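You operate a simulated robot arm through the tools that you are given. There is no shell and no other tool. Be economical: measure what you need, move in short steps, check, and stop when the job is done.

You run a simulated robot arm. Do the job below in one go: nothing can be reset, and whatever is moved stays where it is left.

TASK
Set the teal knob till the amp meter shows 3.0 A.
Fine: black clamp on and lid shut before the red key goes ON; key OFF at the end. Where these are worked on the way, their far stop is far enough and under half their travel is too little: red key.

The check looks at the end state, three seconds after you hand in, the way a careful person would. Anything else that was tipped, shoved, dropped, spilled or broken makes it a failure. A push-on lid holds only when it is set on centred and level and pressed home; a screw cap is set on level and turned clockwise until tight.

THE ROBOT
A 6-joint arm with a two-finger parallel gripper, fixed in place. Base frame: the origin is at the foot of the arm, x ahead of it, y to its left, z up. Readings come in mm, degrees, newtons and seconds.
With the tool pointing down near the work surface it reaches from about 100 to 740 mm from the base axis. Its first joint turns from -166.0 to 166.0 degrees. Payload 3.91 kg.
The tool frame sits at the grasp point between the pads (the TCP): z along the fingers, y along the line on which they close. The tips reach 30 mm beyond it. The gripper opens to 110 mm. The fingers are 20 mm wide and 10 mm thick; the gripper's body (48 by 112 mm) begins 55 mm behind the TCP.
Orientation is told as [roll, pitch, yaw] about the base's x, y, z axes, in that order, counted from this pose: with the fingers straight down and closing along the base's y, the tool's x points along the base's -x, its y along +y and its z along -z.

THE INTERFACE
- The arm moves only by the tool nudge_tool. Its arguments are lists of equal length, an entry for each row: "jaw": the finger opening in mm, from 0 to 110; "dp": the shift along the tool's x, y, z in mm, a list of three; "turn": the turn, a rotation vector about the tool's x, y, z in degrees, a list of three. In form: {"jaw": [jaw, ...], "dp": [[dx, dy, dz], ...], "turn": [[ax, ay, az], ...]}. A call has 1 to 20 rows; each row is the pose to reach, as a shift and turn from the pose commanded when the call began, along the tool's axes at that moment. Rows are played at 5 a second. More than 50 mm and 8.6 degrees between two rows, or a gripper value outside its range, and nothing of the call is played. A pose out of reach is approached as far as the arm can. The call stops where the force on the tool passes 40 N (or 10 N more than at its start, if that is more) or the arm is blocked; 0.2 s more then pass. Each finger travels about 45 mm/s and halts on what it meets, pressing with about 30 N; the grip force reading is that of the motor and also rises with nothing between the fingers. The clock runs only during rows and for 0.2 s after the last one: add rows that repeat a pose to give the fingers time. It gives the time, the measured TCP pose, the force on the tool (base axes), the opening and the grip force at its end, in the units of the frame above (readings bear some noise), with the torque about the TCP (base axes, N m) and any sound that the robot's microphone picked up.
- Cameras (640 x 400 px; columns grow to the right, rows downward): "scene" is fixed at [37.2, -640.3, 1546.5]; the picture's right is [0.85, -0.53, 0.00], its down [-0.44, -0.70, -0.57] and it looks along [0.30, 0.48, -0.82] (base axes); focal length 214 px, centre (320, 200). "wrist" rides on the gripper at [71, 22, -107] in the tool frame; the picture's right is [-0.29, 0.96, 0.00], its down [-0.76, -0.23, -0.61] and it looks along [-0.58, -0.18, 0.79] (tool axes); focal length 243 px, centre (320, 200). There is no depth. A picture from a camera that has moved, and an enlarged one, comes with that camera's place and axes in the base frame and with its lens. The place of the scene camera against the robot may be out by one fixed shift of up to 25 mm in any direction.
- capture(camera): a new picture of that camera. It takes no simulated time.
- move_column(by): slides the trunk up (or, below 0, down) by that many mm; the arm rides with it, the base frame stays. It gives what a move gives, with no picture.
- enlarge(camera, box): a new picture of the part [left, top, right, bottom] of that camera's present view, enlarged. It takes no simulated time.
- close_job(): hands the job in; it is judged then, once.

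Work in short steps. Places have to be worked out from the pictures, the camera data and where the tool is seen: move nearer, look again, correct. Check each grasp and each placing, and mend what went wrong. You have 120 turns and 76 pictures in all, those below and enlarged ones among them. Open the gripper and draw the arm clear of the work before you hand the job in, unless the task says otherwise; then end with one line.

The tools are called after "Call:" as name(argument=value, ...) on one line, values as JSON. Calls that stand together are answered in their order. nudge_tool: Moves the arm, as the interface text tells. Its arguments: {"type":"object","properties":{"jaw":{"type":"array","items":{"type":"number"}},"dp":{"type":"array","items":{"type":"array","items":{"type":"number"}}},"turn":{"type":"array","items":{"type":"array","items":{"type":"number"}}}},"required":["jaw","dp","turn"]} The other tools are called the same way: move_column (by) slides the trunk up or down; capture (camera) takes a picture; enlarge (camera, box) takes an enlarged picture of a part of a camera's view; close_job () hands the job in.

At the start:

```text
time_s: 0.0
tool_pos: [396.3, -53.2, 1218.2]
orientation: [0.2, 0.0, -0.1]
ft_force: [0.4, 0.7, 0.6]
moment: [0.01, -0.01, 0.01]
gripper_width: 110.0
finger_force: 0.0
trunk travel left (down, up): [-525.0, 65.0]
```

scene: 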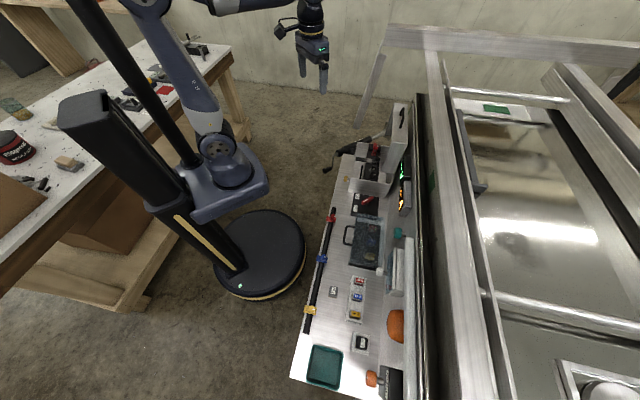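
wrist: 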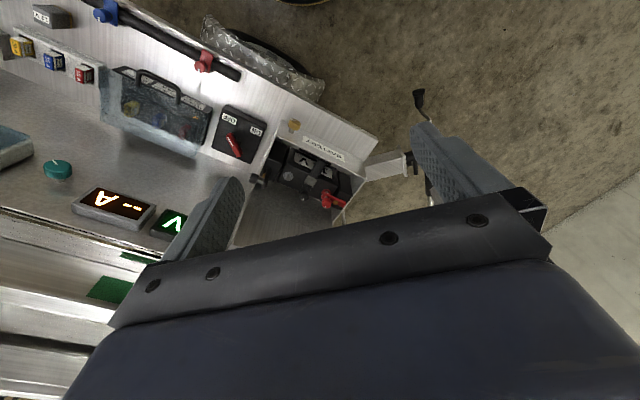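

I'll start by enlarging the bench in both views, to find the key, the clamp, the lid, the knob and the meter.

Call:
enlarge(camera="scene", box=[310, 100, 430, 220])

Call:
enlarge(camera="wrist", box=[200, 70, 440, 220])

Call:
enlarge(camera="wrist", box=[0, 0, 280, 250])

Call:
enlarge(camera="scene", box=[280, 200, 440, 400])

```text
3.33 times, centred on (370, 160) of scene
camera zoom: at [37.2, -640.3, 1546.5], right [0.85, -0.53, 0.0], down [-0.44, -0.7, -0.57], along [0.3, 0.48, -0.82], focal length 715 px, centre (153, 333)
```

zoom: 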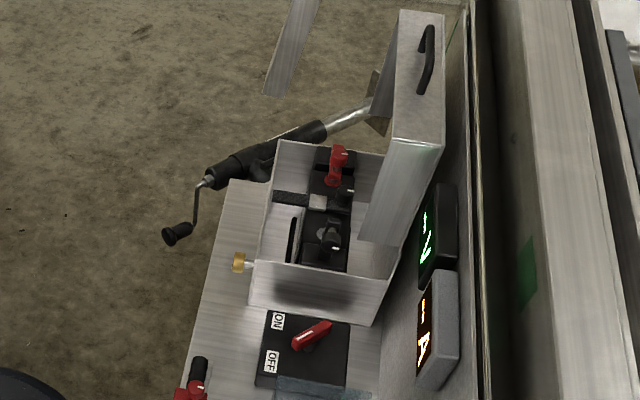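

```text
2.67 times, centred on (320, 145) of wrist
camera zoom: at [323.7, -32.7, 1324.3], right [0.29, 0.96, 0.0], down [0.76, -0.23, 0.61], along [0.58, -0.18, -0.79], focal length 647 px, centre (320, 347)
```

zoom: 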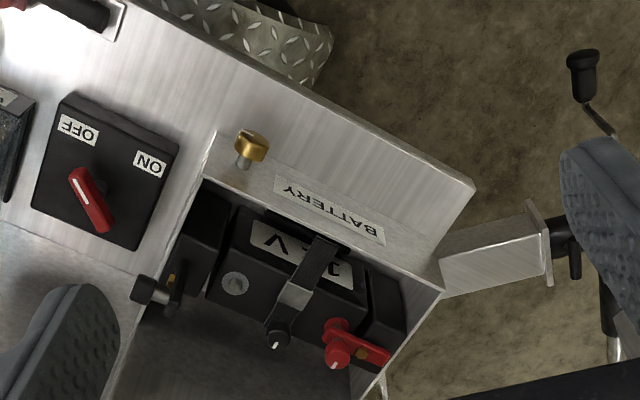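

```text
1.60 times, centred on (140, 125) of wrist
camera zoom: at [323.7, -32.7, 1324.3], right [0.29, 0.96, 0.0], down [0.76, -0.23, 0.61], along [0.58, -0.18, -0.79], focal length 388 px, centre (608, 320)
```

zoom: 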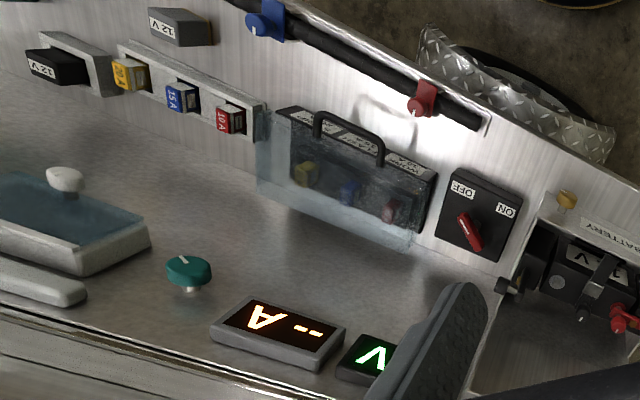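

```text
2.00 times, centred on (360, 300) of scene
camera zoom: at [37.2, -640.3, 1546.5], right [0.85, -0.53, 0.0], down [-0.44, -0.7, -0.57], along [0.3, 0.48, -0.82], focal length 429 px, centre (240, 0)
```

zoom: 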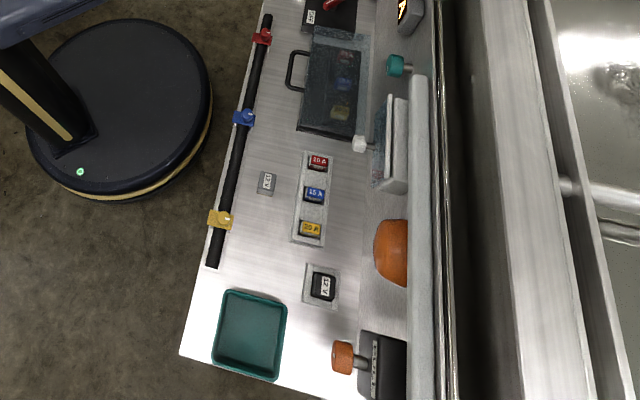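

Triangulation gives the key at about (500,-306,783). The bench runs at 45° to the base, with its front edge about 410 mm out. I'll yaw the tool by -45° to face the bench and lower the trunk for a closer look.

Call:
nudge_tool(jaw=[110, 110, 110, 110, 110, 110], dp=[[-5, -10, 0], [-10, -20, 0], [-20, -35, 0], [-30, -50, 0], [-40, -65, 0], [-50, -80, 0]], turn=[[0, 0, 7.5], [0, 0, 15], [0, 0, 22.5], [0, 0, 30], [0, 0, 37.5], [0, 0, 45]])

Call:
move_column(by=-100)

Call:
capture(camera="wrist")

```text
time_s: 1.4
tool_pos: [447.3, -132.5, 1217.7]
orientation: [0.0, 0.0, -45.1]
ft_force: [-0.3, 0.1, -0.3]
moment: [0.01, 0.02, -0.01]
gripper_width: 110.0
finger_force: 0.1
trunk travel left (down, up): [-525.0, 65.0]
```

```text
time_s: 2.7
tool_pos: [446.8, -133.8, 1116.0]
orientation: [0.2, 0.0, -44.9]
ft_force: [-0.3, -0.1, 0.0]
moment: [0.02, -0.01, 0.03]
gripper_width: 109.8
finger_force: 0.0
trunk travel left (down, up): [-425.0, 165.0]
```

```text
69 pictures are left
camera wrist: at [409.7, -68.4, 1224.1], right [0.88, 0.47, 0.0], down [0.37, -0.7, 0.61], along [0.29, -0.54, -0.79], focal length 243 px, centre (320, 200)
```

wrist: 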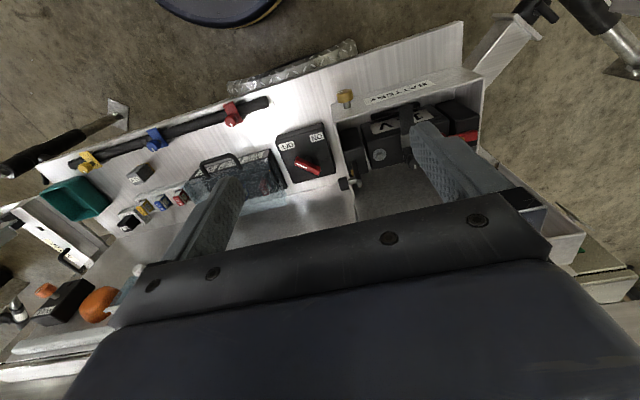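

Next, zoom in on the battery box and the key in this view.

Call:
enlarge(camera="wrist", box=[260, 60, 500, 210])

Call:
enlarge(camera="scene", box=[340, 95, 420, 215])

```text
2.67 times, centred on (380, 135) of wrist
camera zoom: at [409.7, -68.4, 1224.1], right [0.88, 0.47, 0.0], down [0.37, -0.7, 0.61], along [0.29, -0.54, -0.79], focal length 647 px, centre (160, 373)
```

zoom: 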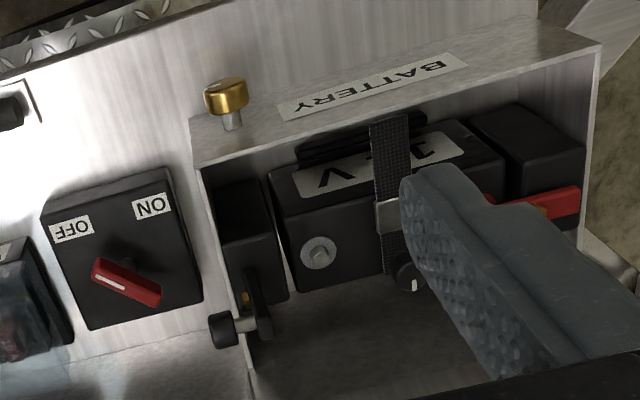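

```text
3.33 times, centred on (380, 155) of scene
camera zoom: at [37.2, -640.3, 1546.5], right [0.85, -0.53, 0.0], down [-0.44, -0.7, -0.57], along [0.3, 0.48, -0.82], focal length 715 px, centre (120, 350)
```

zoom: 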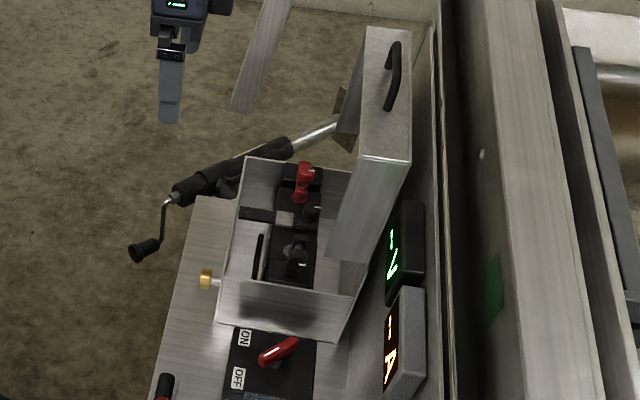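

The negative post triangulates to about (600,-198,824). Working in bench axes (u along the bench, v outward), I'll lower the trunk and shift so the camera looks into the battery box.

Call:
nudge_tool(jaw=[110, 110, 110], dp=[[-15, 35, 0], [-35, 70, 0], [-50, 96, 0]], turn=[[0, 0, 0], [0, 0, 0], [0, 0, 0]])

Call:
move_column(by=-150)

Call:
capture(camera="wrist")

```text
time_s: 3.5
tool_pos: [549.4, -100.3, 1117.2]
orientation: [0.0, 0.0, -45.0]
ft_force: [-0.4, -0.8, 0.4]
moment: [-0.02, 0.04, 0.0]
gripper_width: 110.0
finger_force: 0.1
trunk travel left (down, up): [-425.0, 165.0]
```

```text
time_s: 5.3
tool_pos: [549.2, -101.2, 966.5]
orientation: [0.0, 0.0, -45.0]
ft_force: [-1.3, 0.2, -0.5]
moment: [0.01, 0.02, 0.02]
gripper_width: 110.1
finger_force: 0.0
trunk travel left (down, up): [-275.0, 315.0]
```

```text
66 pictures are left
camera wrist: at [512.7, -36.0, 1074.1], right [0.88, 0.47, 0.0], down [0.37, -0.7, 0.61], along [0.29, -0.54, -0.79], focal length 243 px, centre (320, 200)
```

wrist: 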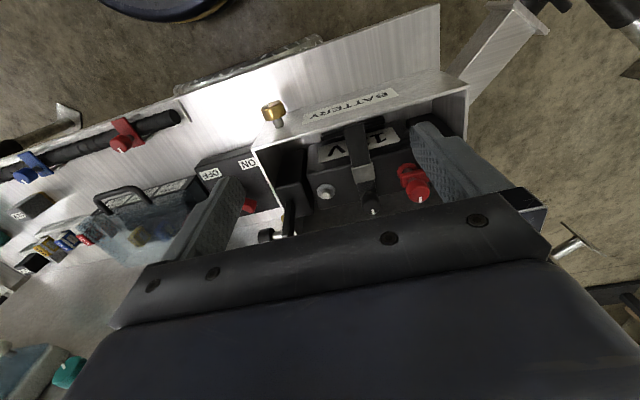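

The gripper hides part of the box, so I'll back off toward the robot and enlarge.

Call:
nudge_tool(jaw=[110, 110, 110], dp=[[30, 0, 10], [70, 0, 20], [110, -20, 30]], turn=[[0, 0, 0], [0, 0, 0], [0, 0, 0]])

Call:
enlarge(camera="wrist", box=[220, 90, 500, 265])

```text
time_s: 6.1
tool_pos: [456.6, -37.3, 936.2]
orientation: [-0.1, -0.1, -45.1]
ft_force: [-0.5, -0.2, 0.3]
moment: [-0.01, 0.05, 0.01]
gripper_width: 109.9
finger_force: 0.0
trunk travel left (down, up): [-275.0, 315.0]
```

```text
2.29 times, centred on (360, 178) of wrist
camera zoom: at [419.9, 28.0, 1043.4], right [0.88, 0.47, 0.0], down [0.37, -0.7, 0.61], along [0.29, -0.54, -0.79], focal length 555 px, centre (229, 251)
```

zoom: 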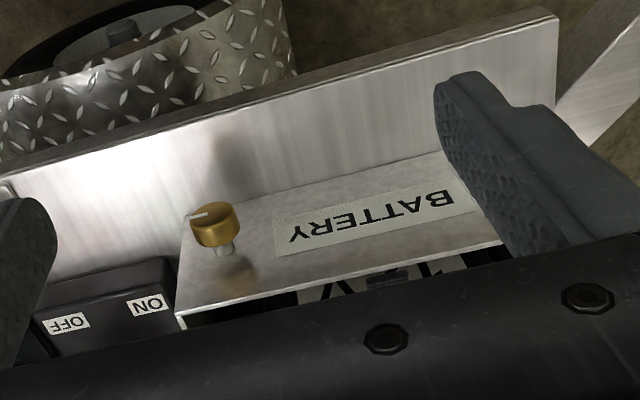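

This view is too shallow. I'll move over the box and look nearly straight down into it.

Call:
nudge_tool(jaw=[110, 110, 110, 110, 110], dp=[[-10, 10, -40], [-50, 15, -70], [-90, 20, -70], [-135, 25, -70], [-180, 28, -70]], turn=[[0, 0, 0], [0, 0, 0], [0, 0, 0], [0, 0, 0], [0, 0, 0]])

Call:
enlarge(camera="wrist", box=[180, 20, 500, 220])

```text
refused: row 2 steps farther than a row can; nothing moved
```

```text
2.00 times, centred on (340, 120) of wrist
camera zoom: at [419.9, 28.0, 1043.4], right [0.88, 0.47, 0.0], down [0.37, -0.7, 0.61], along [0.29, -0.54, -0.79], focal length 485 px, centre (280, 360)
```

zoom: 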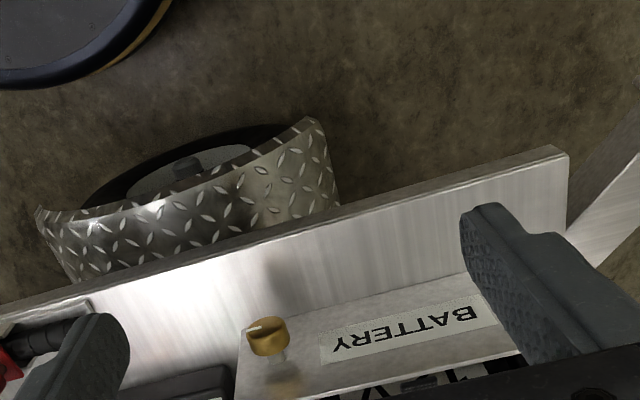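

One step was too large, so I'll split the same move into smaller ones.

Call:
nudge_tool(jaw=[110, 110, 110, 110, 110, 110], dp=[[0, 10, -40], [-35, 15, -70], [-70, 20, -70], [-110, 25, -70], [-150, 28, -70], [-190, 28, -70]], turn=[[0, 0, 0], [0, 0, 0], [0, 0, 0], [0, 0, 0], [0, 0, 0], [0, 0, 0]])

Call:
enlarge(camera="wrist", box=[180, 20, 500, 220])

```text
time_s: 7.5
tool_pos: [610.7, -151.8, 1006.3]
orientation: [0.0, 0.0, -45.0]
ft_force: [-0.5, 0.2, 0.2]
moment: [-0.03, 0.01, 0.0]
gripper_width: 110.0
finger_force: 0.1
trunk travel left (down, up): [-275.0, 315.0]
```

```text
2.00 times, centred on (340, 120) of wrist
camera zoom: at [575.1, -86.9, 1113.2], right [0.88, 0.47, 0.0], down [0.38, -0.7, 0.61], along [0.29, -0.54, -0.79], focal length 485 px, centre (280, 360)
```

zoom: 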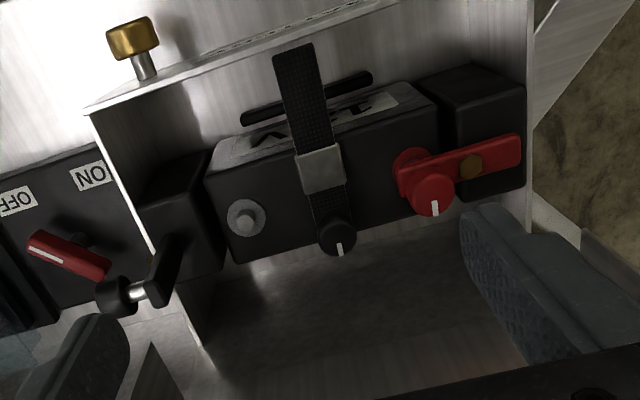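

The interior is clear now. The black clamp is a lever hinged at about u=238, v=578, z=800. It stands flipped up, and its knob hangs over the left wall at z≈872. I'll check the lid next.

Call:
enlarge(camera="scene", box=[350, 95, 430, 195])

Call:
capture(camera="wrist")

```text
4.00 times, centred on (390, 145) of scene
camera zoom: at [37.2, -640.3, 1546.5], right [0.85, -0.53, 0.0], down [-0.44, -0.7, -0.57], along [0.3, 0.48, -0.82], focal length 858 px, centre (40, 420)
```

zoom: 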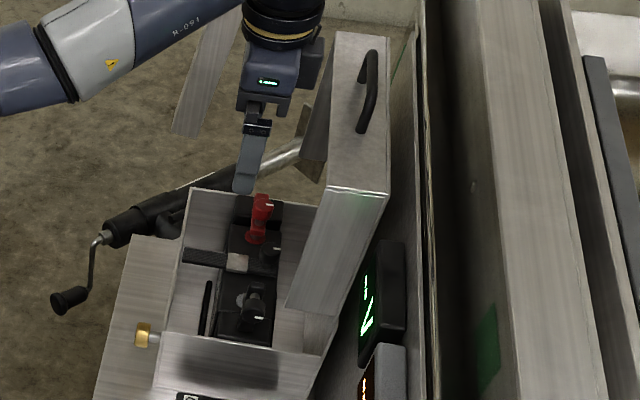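

```text
61 pictures are left
camera wrist: at [575.1, -86.9, 1113.2], right [0.88, 0.47, 0.0], down [0.38, -0.7, 0.61], along [0.29, -0.54, -0.79], focal length 243 px, centre (320, 200)
```

wrist: 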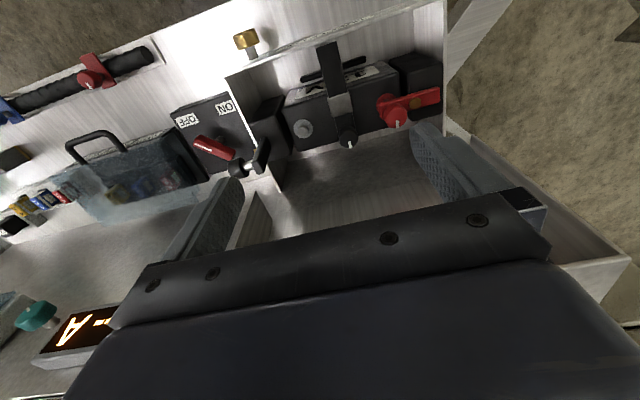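

The scene view doesn't fix the lid's height and hinge well. I'll back off, tilt the camera to look more forward, and look at the lid from the front.

Call:
nudge_tool(jaw=[110, 110, 110, 110, 110, 110], dp=[[35, 0, 0], [70, 0, 10], [105, 0, 40], [115, 0, 75], [115, 0, 105], [115, 0, 115]], turn=[[0, -5, 0], [0, -10, 0], [0, -15, 0], [0, -20, 0], [0, -25, 0], [0, -30, 0]])

Call:
capture(camera="wrist")

```text
time_s: 8.9
tool_pos: [530.1, -71.5, 892.6]
orientation: [0.0, -30.0, -45.1]
ft_force: [-0.8, -0.3, -0.3]
moment: [0.02, 0.01, -0.01]
gripper_width: 109.9
finger_force: 0.1
trunk travel left (down, up): [-275.0, 315.0]
```

```text
60 pictures are left
camera wrist: at [462.5, 25.8, 948.9], right [0.85, 0.5, 0.15], down [0.09, -0.41, 0.91], along [0.51, -0.76, -0.4], focal length 243 px, centre (320, 200)
```

wrist: 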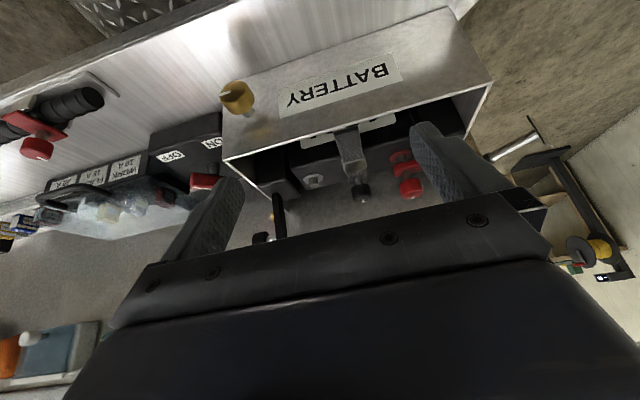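

The camera is mounted upside down, so the gripper hides the higher things. Raising the trunk will bring the lid into the upper half of the picture.

Call:
move_column(by=230)

Call:
capture(camera="wrist")

```text
time_s: 11.3
tool_pos: [529.4, -71.2, 1121.4]
orientation: [0.0, -30.0, -45.1]
ft_force: [-0.1, 0.1, 0.7]
moment: [0.0, 0.01, -0.05]
gripper_width: 109.9
finger_force: 0.1
trunk travel left (down, up): [-505.0, 85.0]
```

```text
59 pictures are left
camera wrist: at [462.6, 25.7, 1179.2], right [0.85, 0.5, 0.14], down [0.09, -0.41, 0.91], along [0.51, -0.76, -0.4], focal length 243 px, centre (320, 200)
```

wrist: 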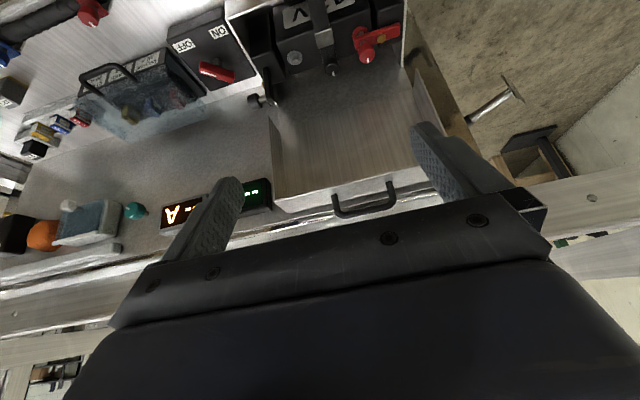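

The lid's handle triangulates to u=344, v=620, z=1060. I'll zoom in around the hinge.

Call:
enlarge(camera="wrist", box=[210, 0, 450, 225])

```text
1.78 times, centred on (330, 112) of wrist
camera zoom: at [462.6, 25.7, 1179.2], right [0.85, 0.5, 0.14], down [0.09, -0.41, 0.91], along [0.51, -0.76, -0.4], focal length 431 px, centre (302, 356)
```

zoom: 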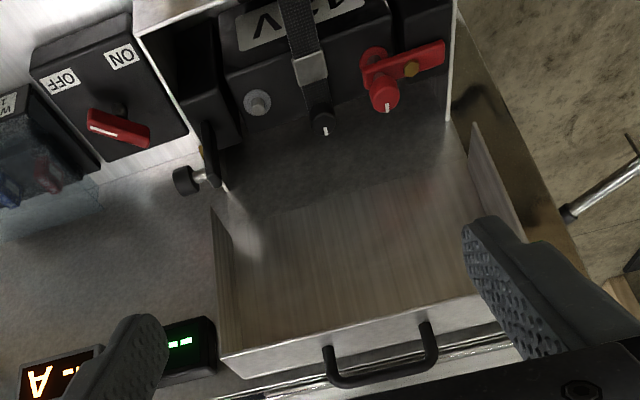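

The box rim is at about z=798 from v=492 to 660. The lid stands upright at v≈600–650, up to z≈1045. First the clamp: I'll lower the trunk, close the fingers and bring them to the -u side of the clamp knob, pitched -20° to stay clear of the lid.

Call:
move_column(by=-230)

Call:
nudge_tool(jaw=[80, 50, 20, 0, 0, 0, 0, 0, 0], dp=[[0, -36, 0], [0, -72, 0], [0, -108, 0], [0, -150, 0], [-30, -150, 18], [-60, -150, 36], [-80, -150, 48], [-80, -150, 48], [-80, -150, 48]], turn=[[0, 0, 0], [0, 0, 0], [0, 3, 0], [0, 6, 0], [0, 8, 0], [0, 10, 0], [0, 10, 0], [0, 10, 0], [0, 10, 0]])

Call:
capture(camera="wrist")

Call:
enlarge(camera="scene", box=[340, 100, 430, 210])

```text
time_s: 13.7
tool_pos: [529.3, -70.7, 894.1]
orientation: [0.0, -30.0, -44.9]
ft_force: [0.9, 0.4, 0.1]
moment: [0.0, 0.04, -0.01]
gripper_width: 109.9
finger_force: 0.0
trunk travel left (down, up): [-275.0, 315.0]
```

```text
time_s: 15.7
tool_pos: [489.5, -242.6, 890.4]
orientation: [0.0, -20.0, -45.0]
ft_force: [0.3, -0.6, 0.6]
moment: [0.02, 0.03, -0.01]
gripper_width: 0.0
finger_force: 30.1
trunk travel left (down, up): [-275.0, 315.0]
```

```text
57 pictures are left
camera wrist: at [431.3, -155.2, 966.9], right [0.87, 0.48, 0.1], down [0.2, -0.52, 0.83], along [0.45, -0.7, -0.55], focal length 243 px, centre (320, 200)
```

wrist: 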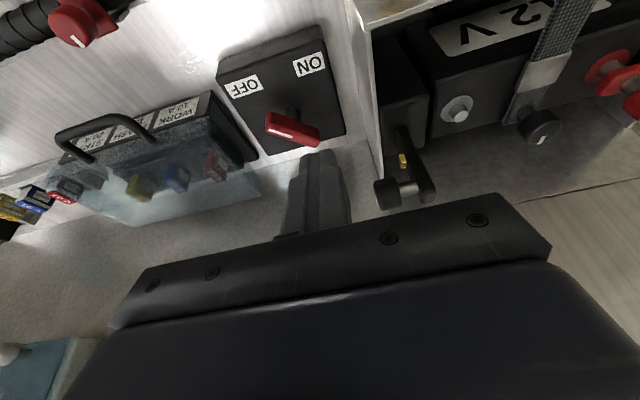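

```text
3.64 times, centred on (385, 155) of scene
camera zoom: at [37.2, -640.3, 1546.5], right [0.85, -0.53, 0.0], down [-0.44, -0.7, -0.57], along [0.3, 0.48, -0.82], focal length 780 px, centre (84, 364)
```

zoom: 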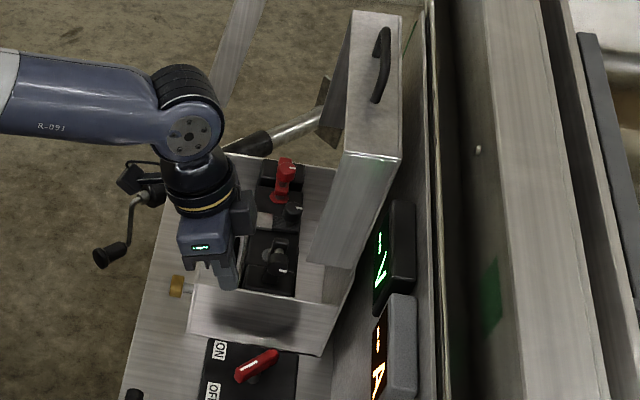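

The clamp knob confirms at u≈211, v≈576, z≈868. I'll move the fingertips outward to its v, then push it along +u.

Call:
nudge_tool(jaw=[0, 0, 0, 0, 0, 0, 0, 0, 0, 0], dp=[[-22, 0, 8], [-43, 0, 15.7], [-43, 8, 15.7], [-43, 16, 15.7], [-43, 24, 15.7], [-43, 32, 15.7], [-43, 40, 15.7], [-43, 48, 15.7], [-43, 56, 15.7], [-43, 62, 15.7]], turn=[[0, 0, 0], [0, 0, 0], [0, 0, 0], [0, 0, 0], [0, 0, 0], [0, 0, 0], [0, 0, 0], [0, 0, 0], [0, 0, 0], [0, 0, 0]])

Call:
capture(camera="wrist")

```text
time_s: 17.9
tool_pos: [566.0, -231.1, 890.9]
orientation: [0.1, -19.9, -45.0]
ft_force: [0.2, -0.2, 0.7]
moment: [0.02, 0.0, 0.05]
gripper_width: 0.2
finger_force: 30.3
trunk travel left (down, up): [-275.0, 315.0]
```

```text
55 pictures are left
camera wrist: at [506.9, -143.4, 966.9], right [0.87, 0.48, 0.1], down [0.2, -0.52, 0.83], along [0.45, -0.7, -0.55], focal length 243 px, centre (320, 200)
```

wrist: 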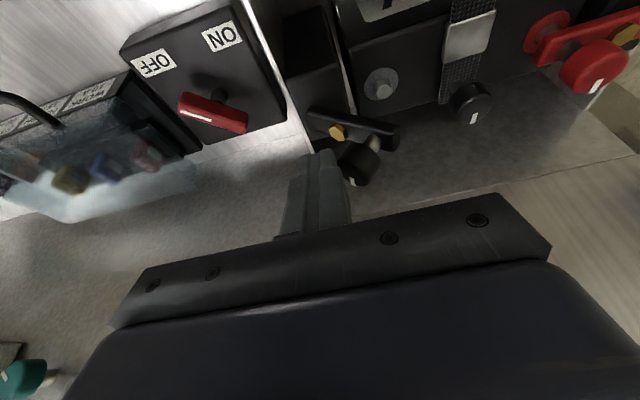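

The lever is swinging over. I'll keep pushing along +u, then bend the path downward.

Call:
nudge_tool(jaw=[0, 0, 0, 0, 0, 0, 0], dp=[[0, 8, 0], [0, 16, 0], [0, 24, 0], [0, 32, 0], [0, 40, 0], [0, 48, 0], [0, 54, 0]], turn=[[0, 0, 0], [0, 0, 0], [0, 0, 0], [0, 0, 0], [0, 0, 0], [0, 0, 0], [0, 0, 0]])

Call:
enlarge(camera="wrist", box=[160, 0, 480, 220])

```text
time_s: 19.5
tool_pos: [605.2, -193.2, 891.4]
orientation: [0.0, -20.1, -45.0]
ft_force: [-0.3, 0.2, 0.0]
moment: [0.0, 0.01, -0.02]
gripper_width: 0.0
finger_force: 30.1
trunk travel left (down, up): [-275.0, 315.0]
```

```text
1.82 times, centred on (320, 110) of wrist
camera zoom: at [545.3, -105.1, 966.5], right [0.87, 0.48, 0.1], down [0.19, -0.52, 0.83], along [0.45, -0.7, -0.55], focal length 441 px, centre (320, 364)
```

zoom: 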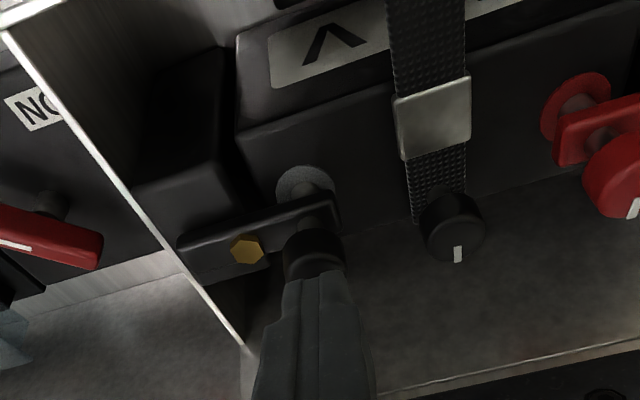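

The lever now lies over the post with its knob pointing up under the fingertips. I'll press straight down until it makes contact.

Call:
nudge_tool(jaw=[0, 0, 0, 0, 0, 0, 0, 0], dp=[[1.7, 0, 4.7], [3.4, 0, 9.4], [5.1, 0, 14.1], [6.8, 0, 18.8], [8.5, 0, 23.5], [10.2, 0, 28.2], [11.9, 0, 32.9], [13.6, 0, 37.6]], turn=[[0, 0, 0], [0, 0, 0], [0, 0, 0], [0, 0, 0], [0, 0, 0], [0, 0, 0], [0, 0, 0], [0, 0, 0]])

Call:
enlarge(camera="wrist", box=[160, 0, 480, 220])

```text
time_s: 20.5
tool_pos: [605.0, -193.7, 882.0]
orientation: [0.6, -21.0, -45.0]
ft_force: [-11.8, 6.2, 18.3]
moment: [0.12, 0.36, 0.04]
gripper_width: 0.0
finger_force: 29.9
trunk travel left (down, up): [-275.0, 315.0]
stopped in row 5: the force on the tool passed its limit at 45 N (the readings are from after the stop); the commanded pose is now the measured one
```

```text
1.82 times, centred on (320, 110) of wrist
camera zoom: at [543.7, -104.1, 955.9], right [0.87, 0.49, 0.11], down [0.18, -0.51, 0.84], along [0.47, -0.71, -0.53], focal length 441 px, centre (320, 364)
```

zoom: 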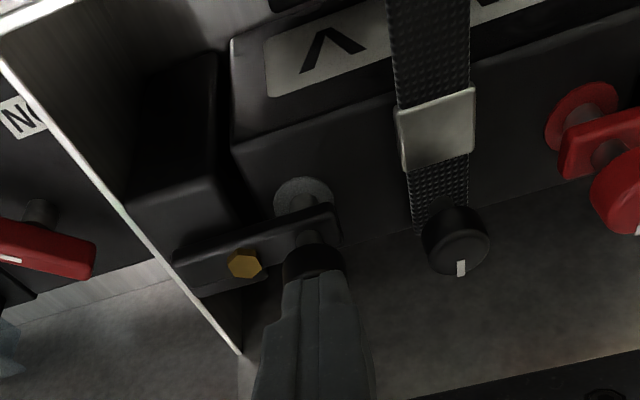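

There was firm contact and no more travel. I'll lift off and check the clamp's seating against the red one.

Call:
nudge_tool(jaw=[0, 0, 0, 0], dp=[[0, 0, -30], [0, 0, -60], [20, 0, -100], [45, 0, -120]], turn=[[0, 0, 0], [0, 0, 0], [0, 4, 0], [0, 8, 0]])

Call:
enlarge(camera="wrist", box=[160, 0, 480, 220])

```text
time_s: 21.5
tool_pos: [545.7, -135.5, 974.5]
orientation: [0.4, -12.7, -45.0]
ft_force: [-1.1, -0.9, -0.4]
moment: [0.03, 0.02, -0.03]
gripper_width: 0.3
finger_force: 30.1
trunk travel left (down, up): [-275.0, 315.0]
```

```text
1.82 times, centred on (320, 110) of wrist
camera zoom: at [493.8, -54.4, 1063.6], right [0.88, 0.48, 0.07], down [0.26, -0.6, 0.76], along [0.4, -0.65, -0.65], focal length 441 px, centre (320, 364)
```

zoom: 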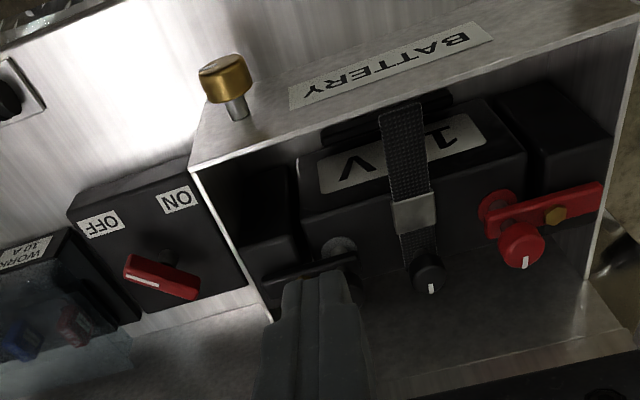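

The fingers hide the knob, so I'll shift sideways for a clear view.

Call:
nudge_tool(jaw=[0, 0, 0], dp=[[0, 30, -10], [0, 60, -20], [0, 90, -20]], turn=[[0, 5, 0], [0, 10, 0], [0, 13, 0]])

Call:
enlarge(camera="wrist", box=[130, 0, 450, 200])

```text
time_s: 22.3
tool_pos: [605.1, -67.2, 994.9]
orientation: [0.5, 0.3, -44.9]
ft_force: [0.1, -0.4, 0.5]
moment: [0.03, -0.01, -0.01]
gripper_width: 0.3
finger_force: 29.8
trunk travel left (down, up): [-275.0, 315.0]
```

```text
2.00 times, centred on (290, 100) of wrist
camera zoom: at [568.8, -2.6, 1102.1], right [0.88, 0.47, 0.0], down [0.38, -0.7, 0.6], along [0.29, -0.53, -0.8], focal length 485 px, centre (380, 400)
```

zoom: 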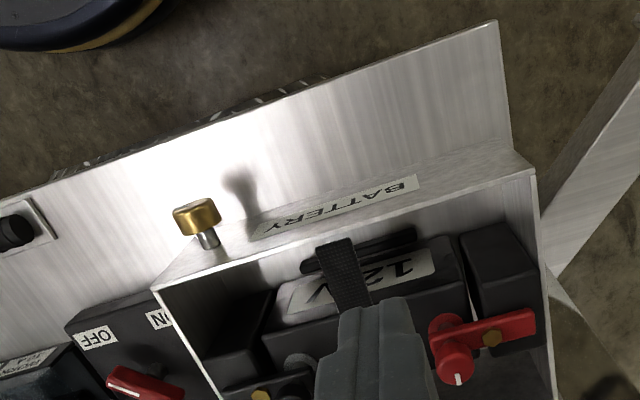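

I'll return to the earlier good overview pose with the jaws open.

Call:
nudge_tool(jaw=[60, 110, 110, 110, 110], dp=[[-20, -28, -5], [-40, -50, -10], [-60, -50, -12], [-60, -50, -12], [-60, -50, -12]], turn=[[0, 0, 0], [0, 0, 0], [0, 0, 0], [0, 0, 0], [0, 0, 0]])

Call:
enlarge(camera="wrist", box=[180, 20, 500, 220])

```text
time_s: 23.5
tool_pos: [614.5, -144.2, 1006.2]
orientation: [0.3, 0.1, -44.9]
ft_force: [-0.4, 0.4, -0.1]
moment: [-0.02, -0.03, 0.03]
gripper_width: 103.5
finger_force: 0.1
trunk travel left (down, up): [-275.0, 315.0]
```

```text
2.00 times, centred on (340, 120) of wrist
camera zoom: at [577.0, -80.7, 1113.1], right [0.88, 0.47, 0.0], down [0.38, -0.7, 0.6], along [0.29, -0.53, -0.8], focal length 485 px, centre (280, 360)
```

zoom: 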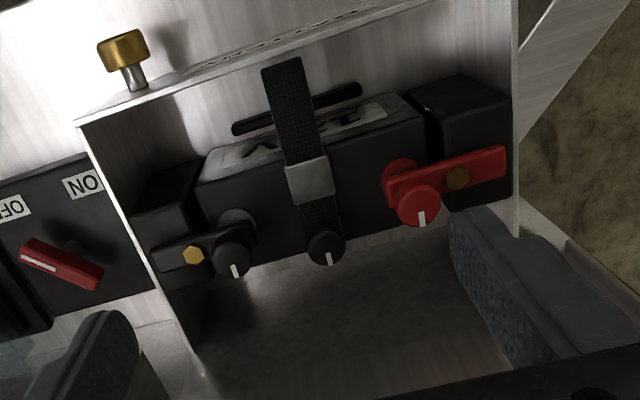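

The black clamp now mirrors the red one and is seated. Next is the lid. I'll raise the trunk and yaw 90° so the fingers close across the handle bar, stopping short of it to look.

Call:
move_column(by=150)

Call:
nudge_tool(jaw=[90, 70, 50, 50, 50, 50, 50, 50, 50, 50, 50, 50], dp=[[0, 0, 0], [0, 0, 0], [0, 2, 0], [-5, 4, 0], [-10, 6, 0], [-15, 8, 0], [-20, 10, 0], [-25, 12, 0], [-30, 14, 0], [-35, 16, 0], [-40, 17, 0], [-45, 17, 0]], turn=[[0, 0, -7.5], [0, 0, -15], [0, 0, -22.5], [0, 0, -30], [0, 0, -37.5], [0, 0, -45], [0, 0, -52.5], [0, 0, -60], [0, 0, -67.5], [0, 0, -75], [0, 0, -82.5], [0, 0, -90]])

Call:
capture(camera="wrist")

```text
time_s: 25.3
tool_pos: [613.9, -144.4, 1155.9]
orientation: [0.3, 0.1, -44.8]
ft_force: [-0.4, 0.4, -0.8]
moment: [0.05, -0.03, 0.01]
gripper_width: 109.8
finger_force: 0.1
trunk travel left (down, up): [-425.0, 165.0]
```

```text
time_s: 27.9
tool_pos: [658.9, -163.5, 1113.9]
orientation: [-1.7, -1.3, 45.4]
ft_force: [-0.2, 0.1, 0.3]
moment: [0.01, 0.01, 0.0]
gripper_width: 50.3
finger_force: 0.1
out of reach, approached as far as the arm can: row 4, 5, 6, 7, 8, 9, 10, 11, 12
trunk travel left (down, up): [-425.0, 165.0]
```

```text
49 pictures are left
camera wrist: at [588.0, -200.4, 1218.0], right [-0.47, 0.88, -0.02], down [0.67, 0.38, 0.63], along [0.57, 0.29, -0.77], focal length 243 px, centre (320, 200)
```

wrist: 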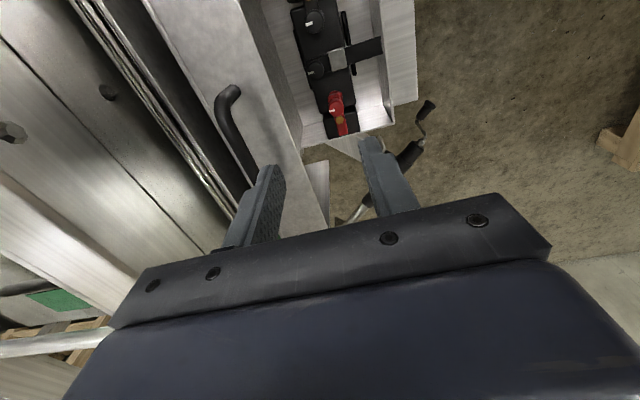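

The arm ran short of reach at this height relative to the trunk. I'll raise the trunk 120 mm so the arm works lower and reaches further.

Call:
move_column(by=120)

Call:
nudge_tool(jaw=[50, 50, 50], dp=[[0, 0, 30], [0, 0, 60], [0, -10, 90]], turn=[[0, 0, 0], [0, 0, 0], [0, 0, 0]])

Call:
capture(camera="wrist")

```text
time_s: 29.4
tool_pos: [659.4, -164.5, 1233.6]
orientation: [-1.6, -1.5, 45.1]
ft_force: [-0.2, -0.1, -0.1]
moment: [0.0, 0.0, -0.01]
gripper_width: 49.9
finger_force: 0.1
trunk travel left (down, up): [-545.0, 45.0]
```

```text
time_s: 30.2
tool_pos: [669.1, -172.4, 1141.5]
orientation: [-1.5, -1.3, 45.1]
ft_force: [-0.5, -0.2, -0.2]
moment: [0.01, -0.02, -0.02]
gripper_width: 50.2
finger_force: 0.3
trunk travel left (down, up): [-545.0, 45.0]
```

```text
48 pictures are left
camera wrist: at [598.7, -207.7, 1246.4], right [-0.47, 0.88, -0.02], down [0.68, 0.38, 0.63], along [0.56, 0.29, -0.77], focal length 243 px, centre (320, 200)
```

wrist: 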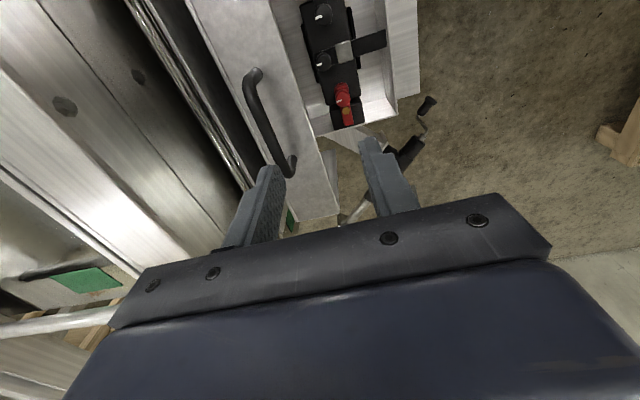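

The bar comes out at v≈633, z≈1058, centred at u≈339. I'll move over it first, check, then descend.

Call:
nudge_tool(jaw=[50, 50, 50], dp=[[4, -13, 10], [8, -26, 20], [11, -38, 30]], turn=[[0, 0, 0], [0, 0, 0], [0, 0, 0]])

Call:
capture(camera="wrist")

```text
time_s: 31.0
tool_pos: [689.8, -206.5, 1114.4]
orientation: [-1.6, -1.4, 45.0]
ft_force: [0.8, 0.1, -1.3]
moment: [-0.02, -0.01, 0.0]
gripper_width: 50.1
finger_force: 0.1
trunk travel left (down, up): [-545.0, 45.0]
```

```text
47 pictures are left
camera wrist: at [619.4, -242.3, 1217.8], right [-0.47, 0.88, -0.02], down [0.68, 0.38, 0.63], along [0.56, 0.29, -0.77], focal length 243 px, centre (320, 200)
```

wrist: 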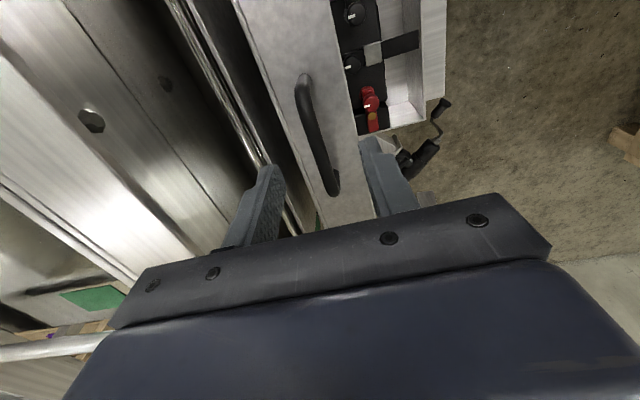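

The bar sits between the fingers. I'll descend so the tips straddle it, staying above the lip.

Call:
nudge_tool(jaw=[50, 50, 50, 50], dp=[[0, 0, 12], [0, 0, 24], [0, 0, 34], [0, 0, 38]], turn=[[0, 0, 0], [0, 0, 0], [0, 0, 0], [0, 0, 0]])

Call:
enlarge(camera="wrist", box=[200, 60, 460, 240])

```text
time_s: 32.0
tool_pos: [691.4, -206.4, 1076.0]
orientation: [-1.6, -1.5, 45.0]
ft_force: [1.6, 0.0, 1.4]
moment: [0.04, 0.01, 0.02]
gripper_width: 50.1
finger_force: 0.0
trunk travel left (down, up): [-545.0, 45.0]
```

```text
2.22 times, centred on (330, 150) of wrist
camera zoom: at [620.5, -242.5, 1180.4], right [-0.47, 0.88, -0.02], down [0.68, 0.38, 0.63], along [0.56, 0.29, -0.77], focal length 539 px, centre (298, 311)
```

zoom: 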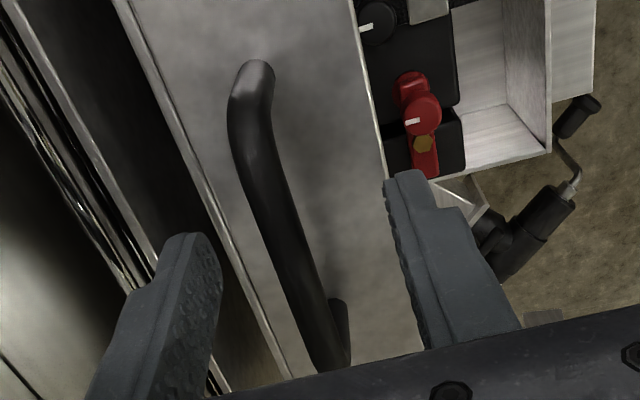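

The lip spans v 607–662 at z≈1030, so the lid is vertical with its hinge near v=662, z=854. I'll narrow the jaw around the bar and drag it along the first 25° of the arc.

Call:
nudge_tool(jaw=[36, 26, 26, 26, 26, 26, 26, 26], dp=[[0, 0, 0], [0, 0, 0], [0, 8, 2], [0, 17.7, 3.4], [0, 35, 8.2], [0, 51.8, 14.5], [0, 68, 22.3], [0, 83.5, 31.4]], turn=[[0, 0, 0], [0, 0, 0], [0, 0, 0], [0, 0, 0], [0, 0, 0], [0, 0, 0], [0, 0, 0], [0, 0, 0]])

Call:
enlarge(camera="wrist", box=[200, 60, 460, 240])

```text
time_s: 33.8
tool_pos: [632.9, -148.4, 1042.5]
orientation: [-1.7, -1.4, 45.0]
ft_force: [-1.5, 0.9, 4.0]
moment: [-0.01, 0.02, 0.0]
gripper_width: 25.2
finger_force: 0.1
trunk travel left (down, up): [-545.0, 45.0]
```

```text
2.22 times, centred on (330, 150) of wrist
camera zoom: at [562.1, -183.6, 1147.0], right [-0.47, 0.88, -0.02], down [0.68, 0.38, 0.63], along [0.57, 0.29, -0.77], focal length 539 px, centre (298, 311)
```

zoom: 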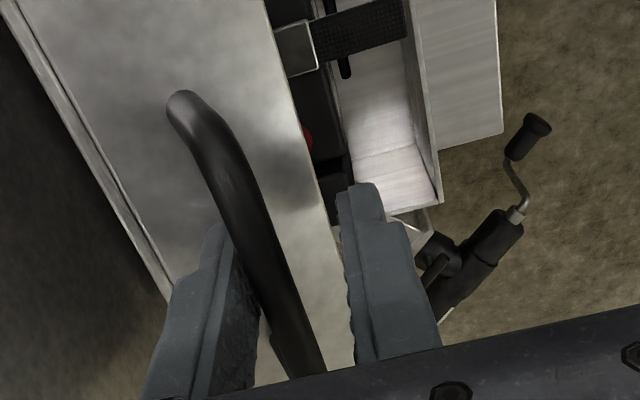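

The lid follows and the forces are small. I'll continue along the arc to about 60°.

Call:
nudge_tool(jaw=[26, 26, 26, 26, 26, 26, 26], dp=[[0, 14.6, 10.5], [0, 28.3, 22.2], [0, 40.8, 35], [0, 52.2, 48.9], [0, 62.4, 63.7], [0, 71.2, 79.4], [0, 78.6, 95.8]], turn=[[0, 0, 0], [0, 0, 0], [0, 0, 0], [0, 0, 0], [0, 0, 0], [0, 0, 0], [0, 0, 0]])

Call:
enlarge(camera="wrist", box=[200, 60, 460, 240])

Call:
enlarge(camera="scene", box=[340, 100, 430, 210])

```text
time_s: 35.4
tool_pos: [576.8, -90.1, 945.3]
orientation: [-1.2, -1.0, 45.3]
ft_force: [-29.9, 18.0, 10.0]
moment: [0.22, 0.74, 0.11]
gripper_width: 26.8
finger_force: 0.0
trunk travel left (down, up): [-545.0, 45.0]
```

```text
2.22 times, centred on (330, 150) of wrist
camera zoom: at [506.1, -126.0, 1049.1], right [-0.47, 0.88, -0.02], down [0.68, 0.38, 0.63], along [0.56, 0.29, -0.78], focal length 539 px, centre (298, 311)
```

zoom: 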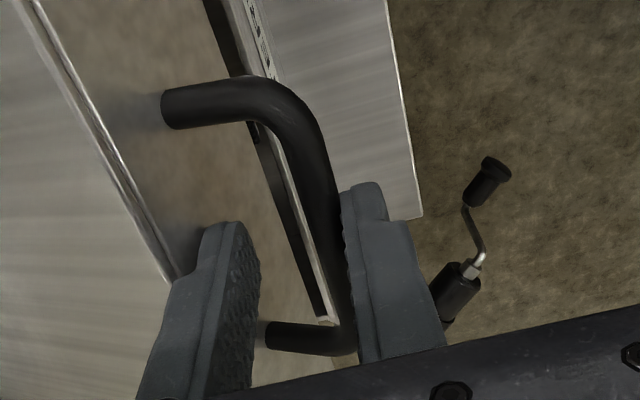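

```text
3.64 times, centred on (385, 155) of scene
camera zoom: at [37.2, -640.3, 1546.5], right [0.85, -0.53, 0.0], down [-0.44, -0.7, -0.57], along [0.3, 0.48, -0.82], focal length 780 px, centre (84, 364)
```

zoom: 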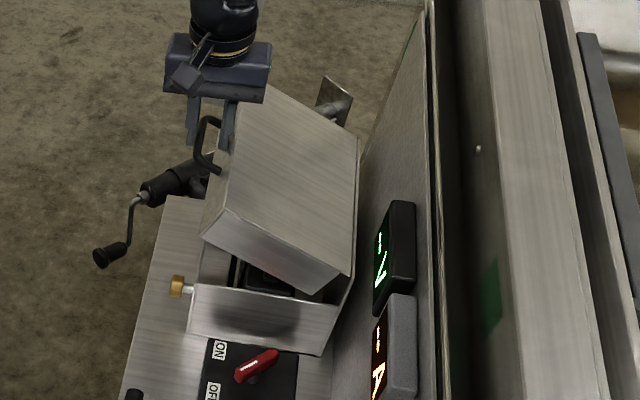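

The bar is leaning on the near finger. I'll shift the tool 8 mm toward the robot to centre on it, then continue down slowly.

Call:
nudge_tool(jaw=[28, 28, 28, 28, 28, 28], dp=[[0, 5, 2], [0, 9, 6], [0, 13, 16.9], [0, 17, 34], [0, 19.5, 52], [0, 20, 62]], turn=[[0, 0, 0], [0, 0, 0], [0, 0, 0], [0, 0, 0], [0, 0, 0], [0, 0, 0]])

Call:
enlarge(camera="wrist", box=[200, 60, 460, 240])

```text
time_s: 36.8
tool_pos: [570.2, -79.1, 881.0]
orientation: [-1.7, -1.6, 45.0]
ft_force: [-0.1, -0.2, 0.4]
moment: [0.02, -0.01, -0.02]
gripper_width: 28.0
finger_force: 0.0
trunk travel left (down, up): [-545.0, 45.0]
```

```text
2.22 times, centred on (330, 150) of wrist
camera zoom: at [499.3, -114.3, 986.1], right [-0.47, 0.88, -0.02], down [0.68, 0.38, 0.63], along [0.57, 0.29, -0.77], focal length 539 px, centre (298, 311)
```

zoom: 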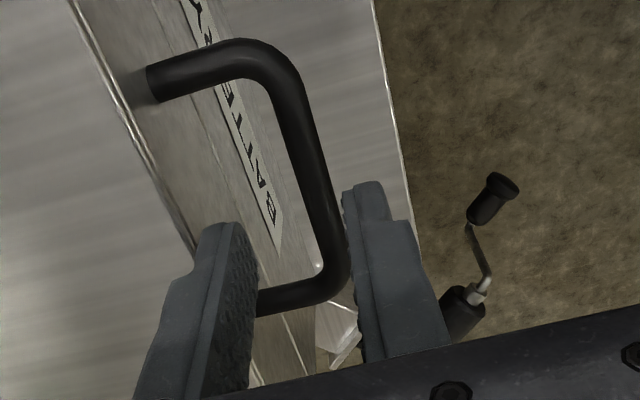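

There's no force on the tool and the lid looks down onto the box. I'll lift off and check it in both views.

Call:
nudge_tool(jaw=[40, 40, 20, 0, 0], dp=[[0, 0, -30], [0, 0, -70], [0, 0, -110], [0, -20, -120], [0, -40, -120]], turn=[[0, 0, 0], [0, 0, 0], [0, 0, 0], [0, 0, 0], [0, 0, 0]])

Call:
enlarge(camera="wrist", box=[100, 0, 480, 240])

Call:
enlarge(camera="scene", box=[340, 100, 430, 210])

```text
time_s: 38.0
tool_pos: [594.2, -106.0, 1003.0]
orientation: [-1.5, -1.4, 45.2]
ft_force: [-0.7, 0.6, 0.2]
moment: [0.01, -0.02, 0.03]
gripper_width: 0.1
finger_force: 28.5
trunk travel left (down, up): [-545.0, 45.0]
```

```text
1.67 times, centred on (290, 120) of wrist
camera zoom: at [523.2, -142.4, 1107.5], right [-0.47, 0.88, -0.02], down [0.68, 0.38, 0.63], along [0.56, 0.29, -0.77], focal length 404 px, centre (370, 333)
```

zoom: 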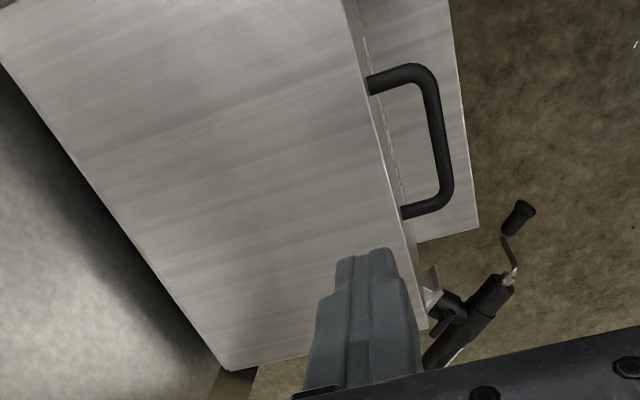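

```text
3.64 times, centred on (385, 155) of scene
camera zoom: at [37.2, -640.3, 1546.5], right [0.85, -0.53, 0.0], down [-0.44, -0.7, -0.57], along [0.3, 0.48, -0.82], focal length 780 px, centre (84, 364)
```

zoom: 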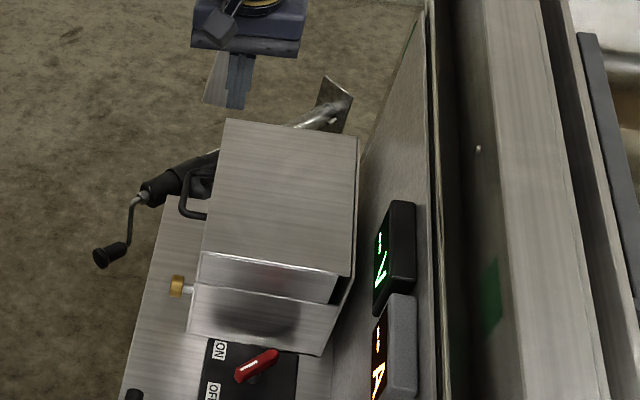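

The lid looks shut. I'll press down on its front edge to make sure it's home.

Call:
nudge_tool(jaw=[0, 0, 0, 0, 0, 0, 0, 0, 0, 0, 0, 0], dp=[[0, -8, 35], [0, -12, 70], [0, -15, 95], [0, -15, 104], [0, -15, 108], [0, -15, 112], [0, -15, 116], [0, -15, 120], [0, -15, 124], [0, -15, 128], [0, -15, 132], [0, -15, 136]], turn=[[0, 0, 0], [0, 0, 0], [0, 0, 0], [0, 0, 0], [0, 0, 0], [0, 0, 0], [0, 0, 0], [0, 0, 0], [0, 0, 0], [0, 0, 0], [0, 0, 0], [0, 0, 0]])

```text
time_s: 39.8
tool_pos: [608.4, -118.0, 892.9]
orientation: [-2.2, -1.7, 45.1]
ft_force: [-13.1, 3.0, 24.4]
moment: [-0.04, 0.6, -0.05]
gripper_width: 0.1
finger_force: 29.9
trunk travel left (down, up): [-545.0, 45.0]
stopped in row 8: the force on the tool passed its limit at 44 N (the readings are from after the stop); the commanded pose is now the measured one
```

The lid is firm at z≈863 and shut. Next I'll lift away, go over the red key and yaw back to 0 to line up with its bar.

Call:
nudge_tool(jaw=[0, 0, 20, 50, 50, 50, 50, 50, 50], dp=[[0, 0, -40], [20, 0, -75], [50, -5, -95], [80, -15, -95], [110, -25, -95], [140, -35, -95], [170, -45, -90], [200, -55, -85], [202, -55, -80]], turn=[[0, 0, 0], [0, 0, 0], [0, 0, 7.5], [0, 0, 15], [0, 0, 22.5], [0, 0, 30], [0, 0, 37.5], [0, 0, 45], [0, 0, 45]])

Call:
capture(camera="wrist")

```text
time_s: 41.8
tool_pos: [504.0, -301.4, 963.6]
orientation: [-0.2, -2.5, -0.1]
ft_force: [0.5, 0.2, 0.1]
moment: [-0.01, -0.01, 0.03]
gripper_width: 50.1
finger_force: 0.2
trunk travel left (down, up): [-545.0, 45.0]
```

```text
39 pictures are left
camera wrist: at [426.3, -279.0, 1068.2], right [0.29, 0.96, 0.01], down [0.73, -0.23, 0.64], along [0.62, -0.18, -0.77], focal length 243 px, centre (320, 200)
```

wrist: 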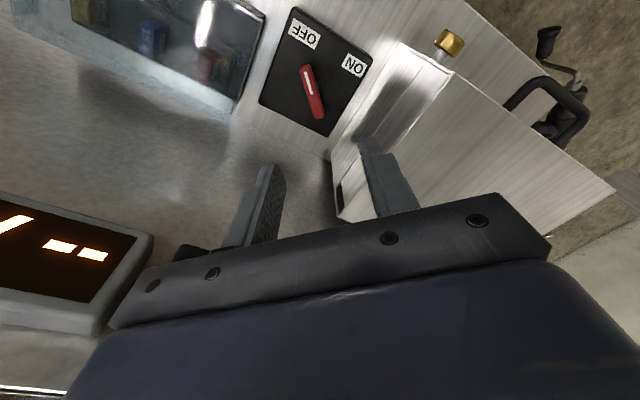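

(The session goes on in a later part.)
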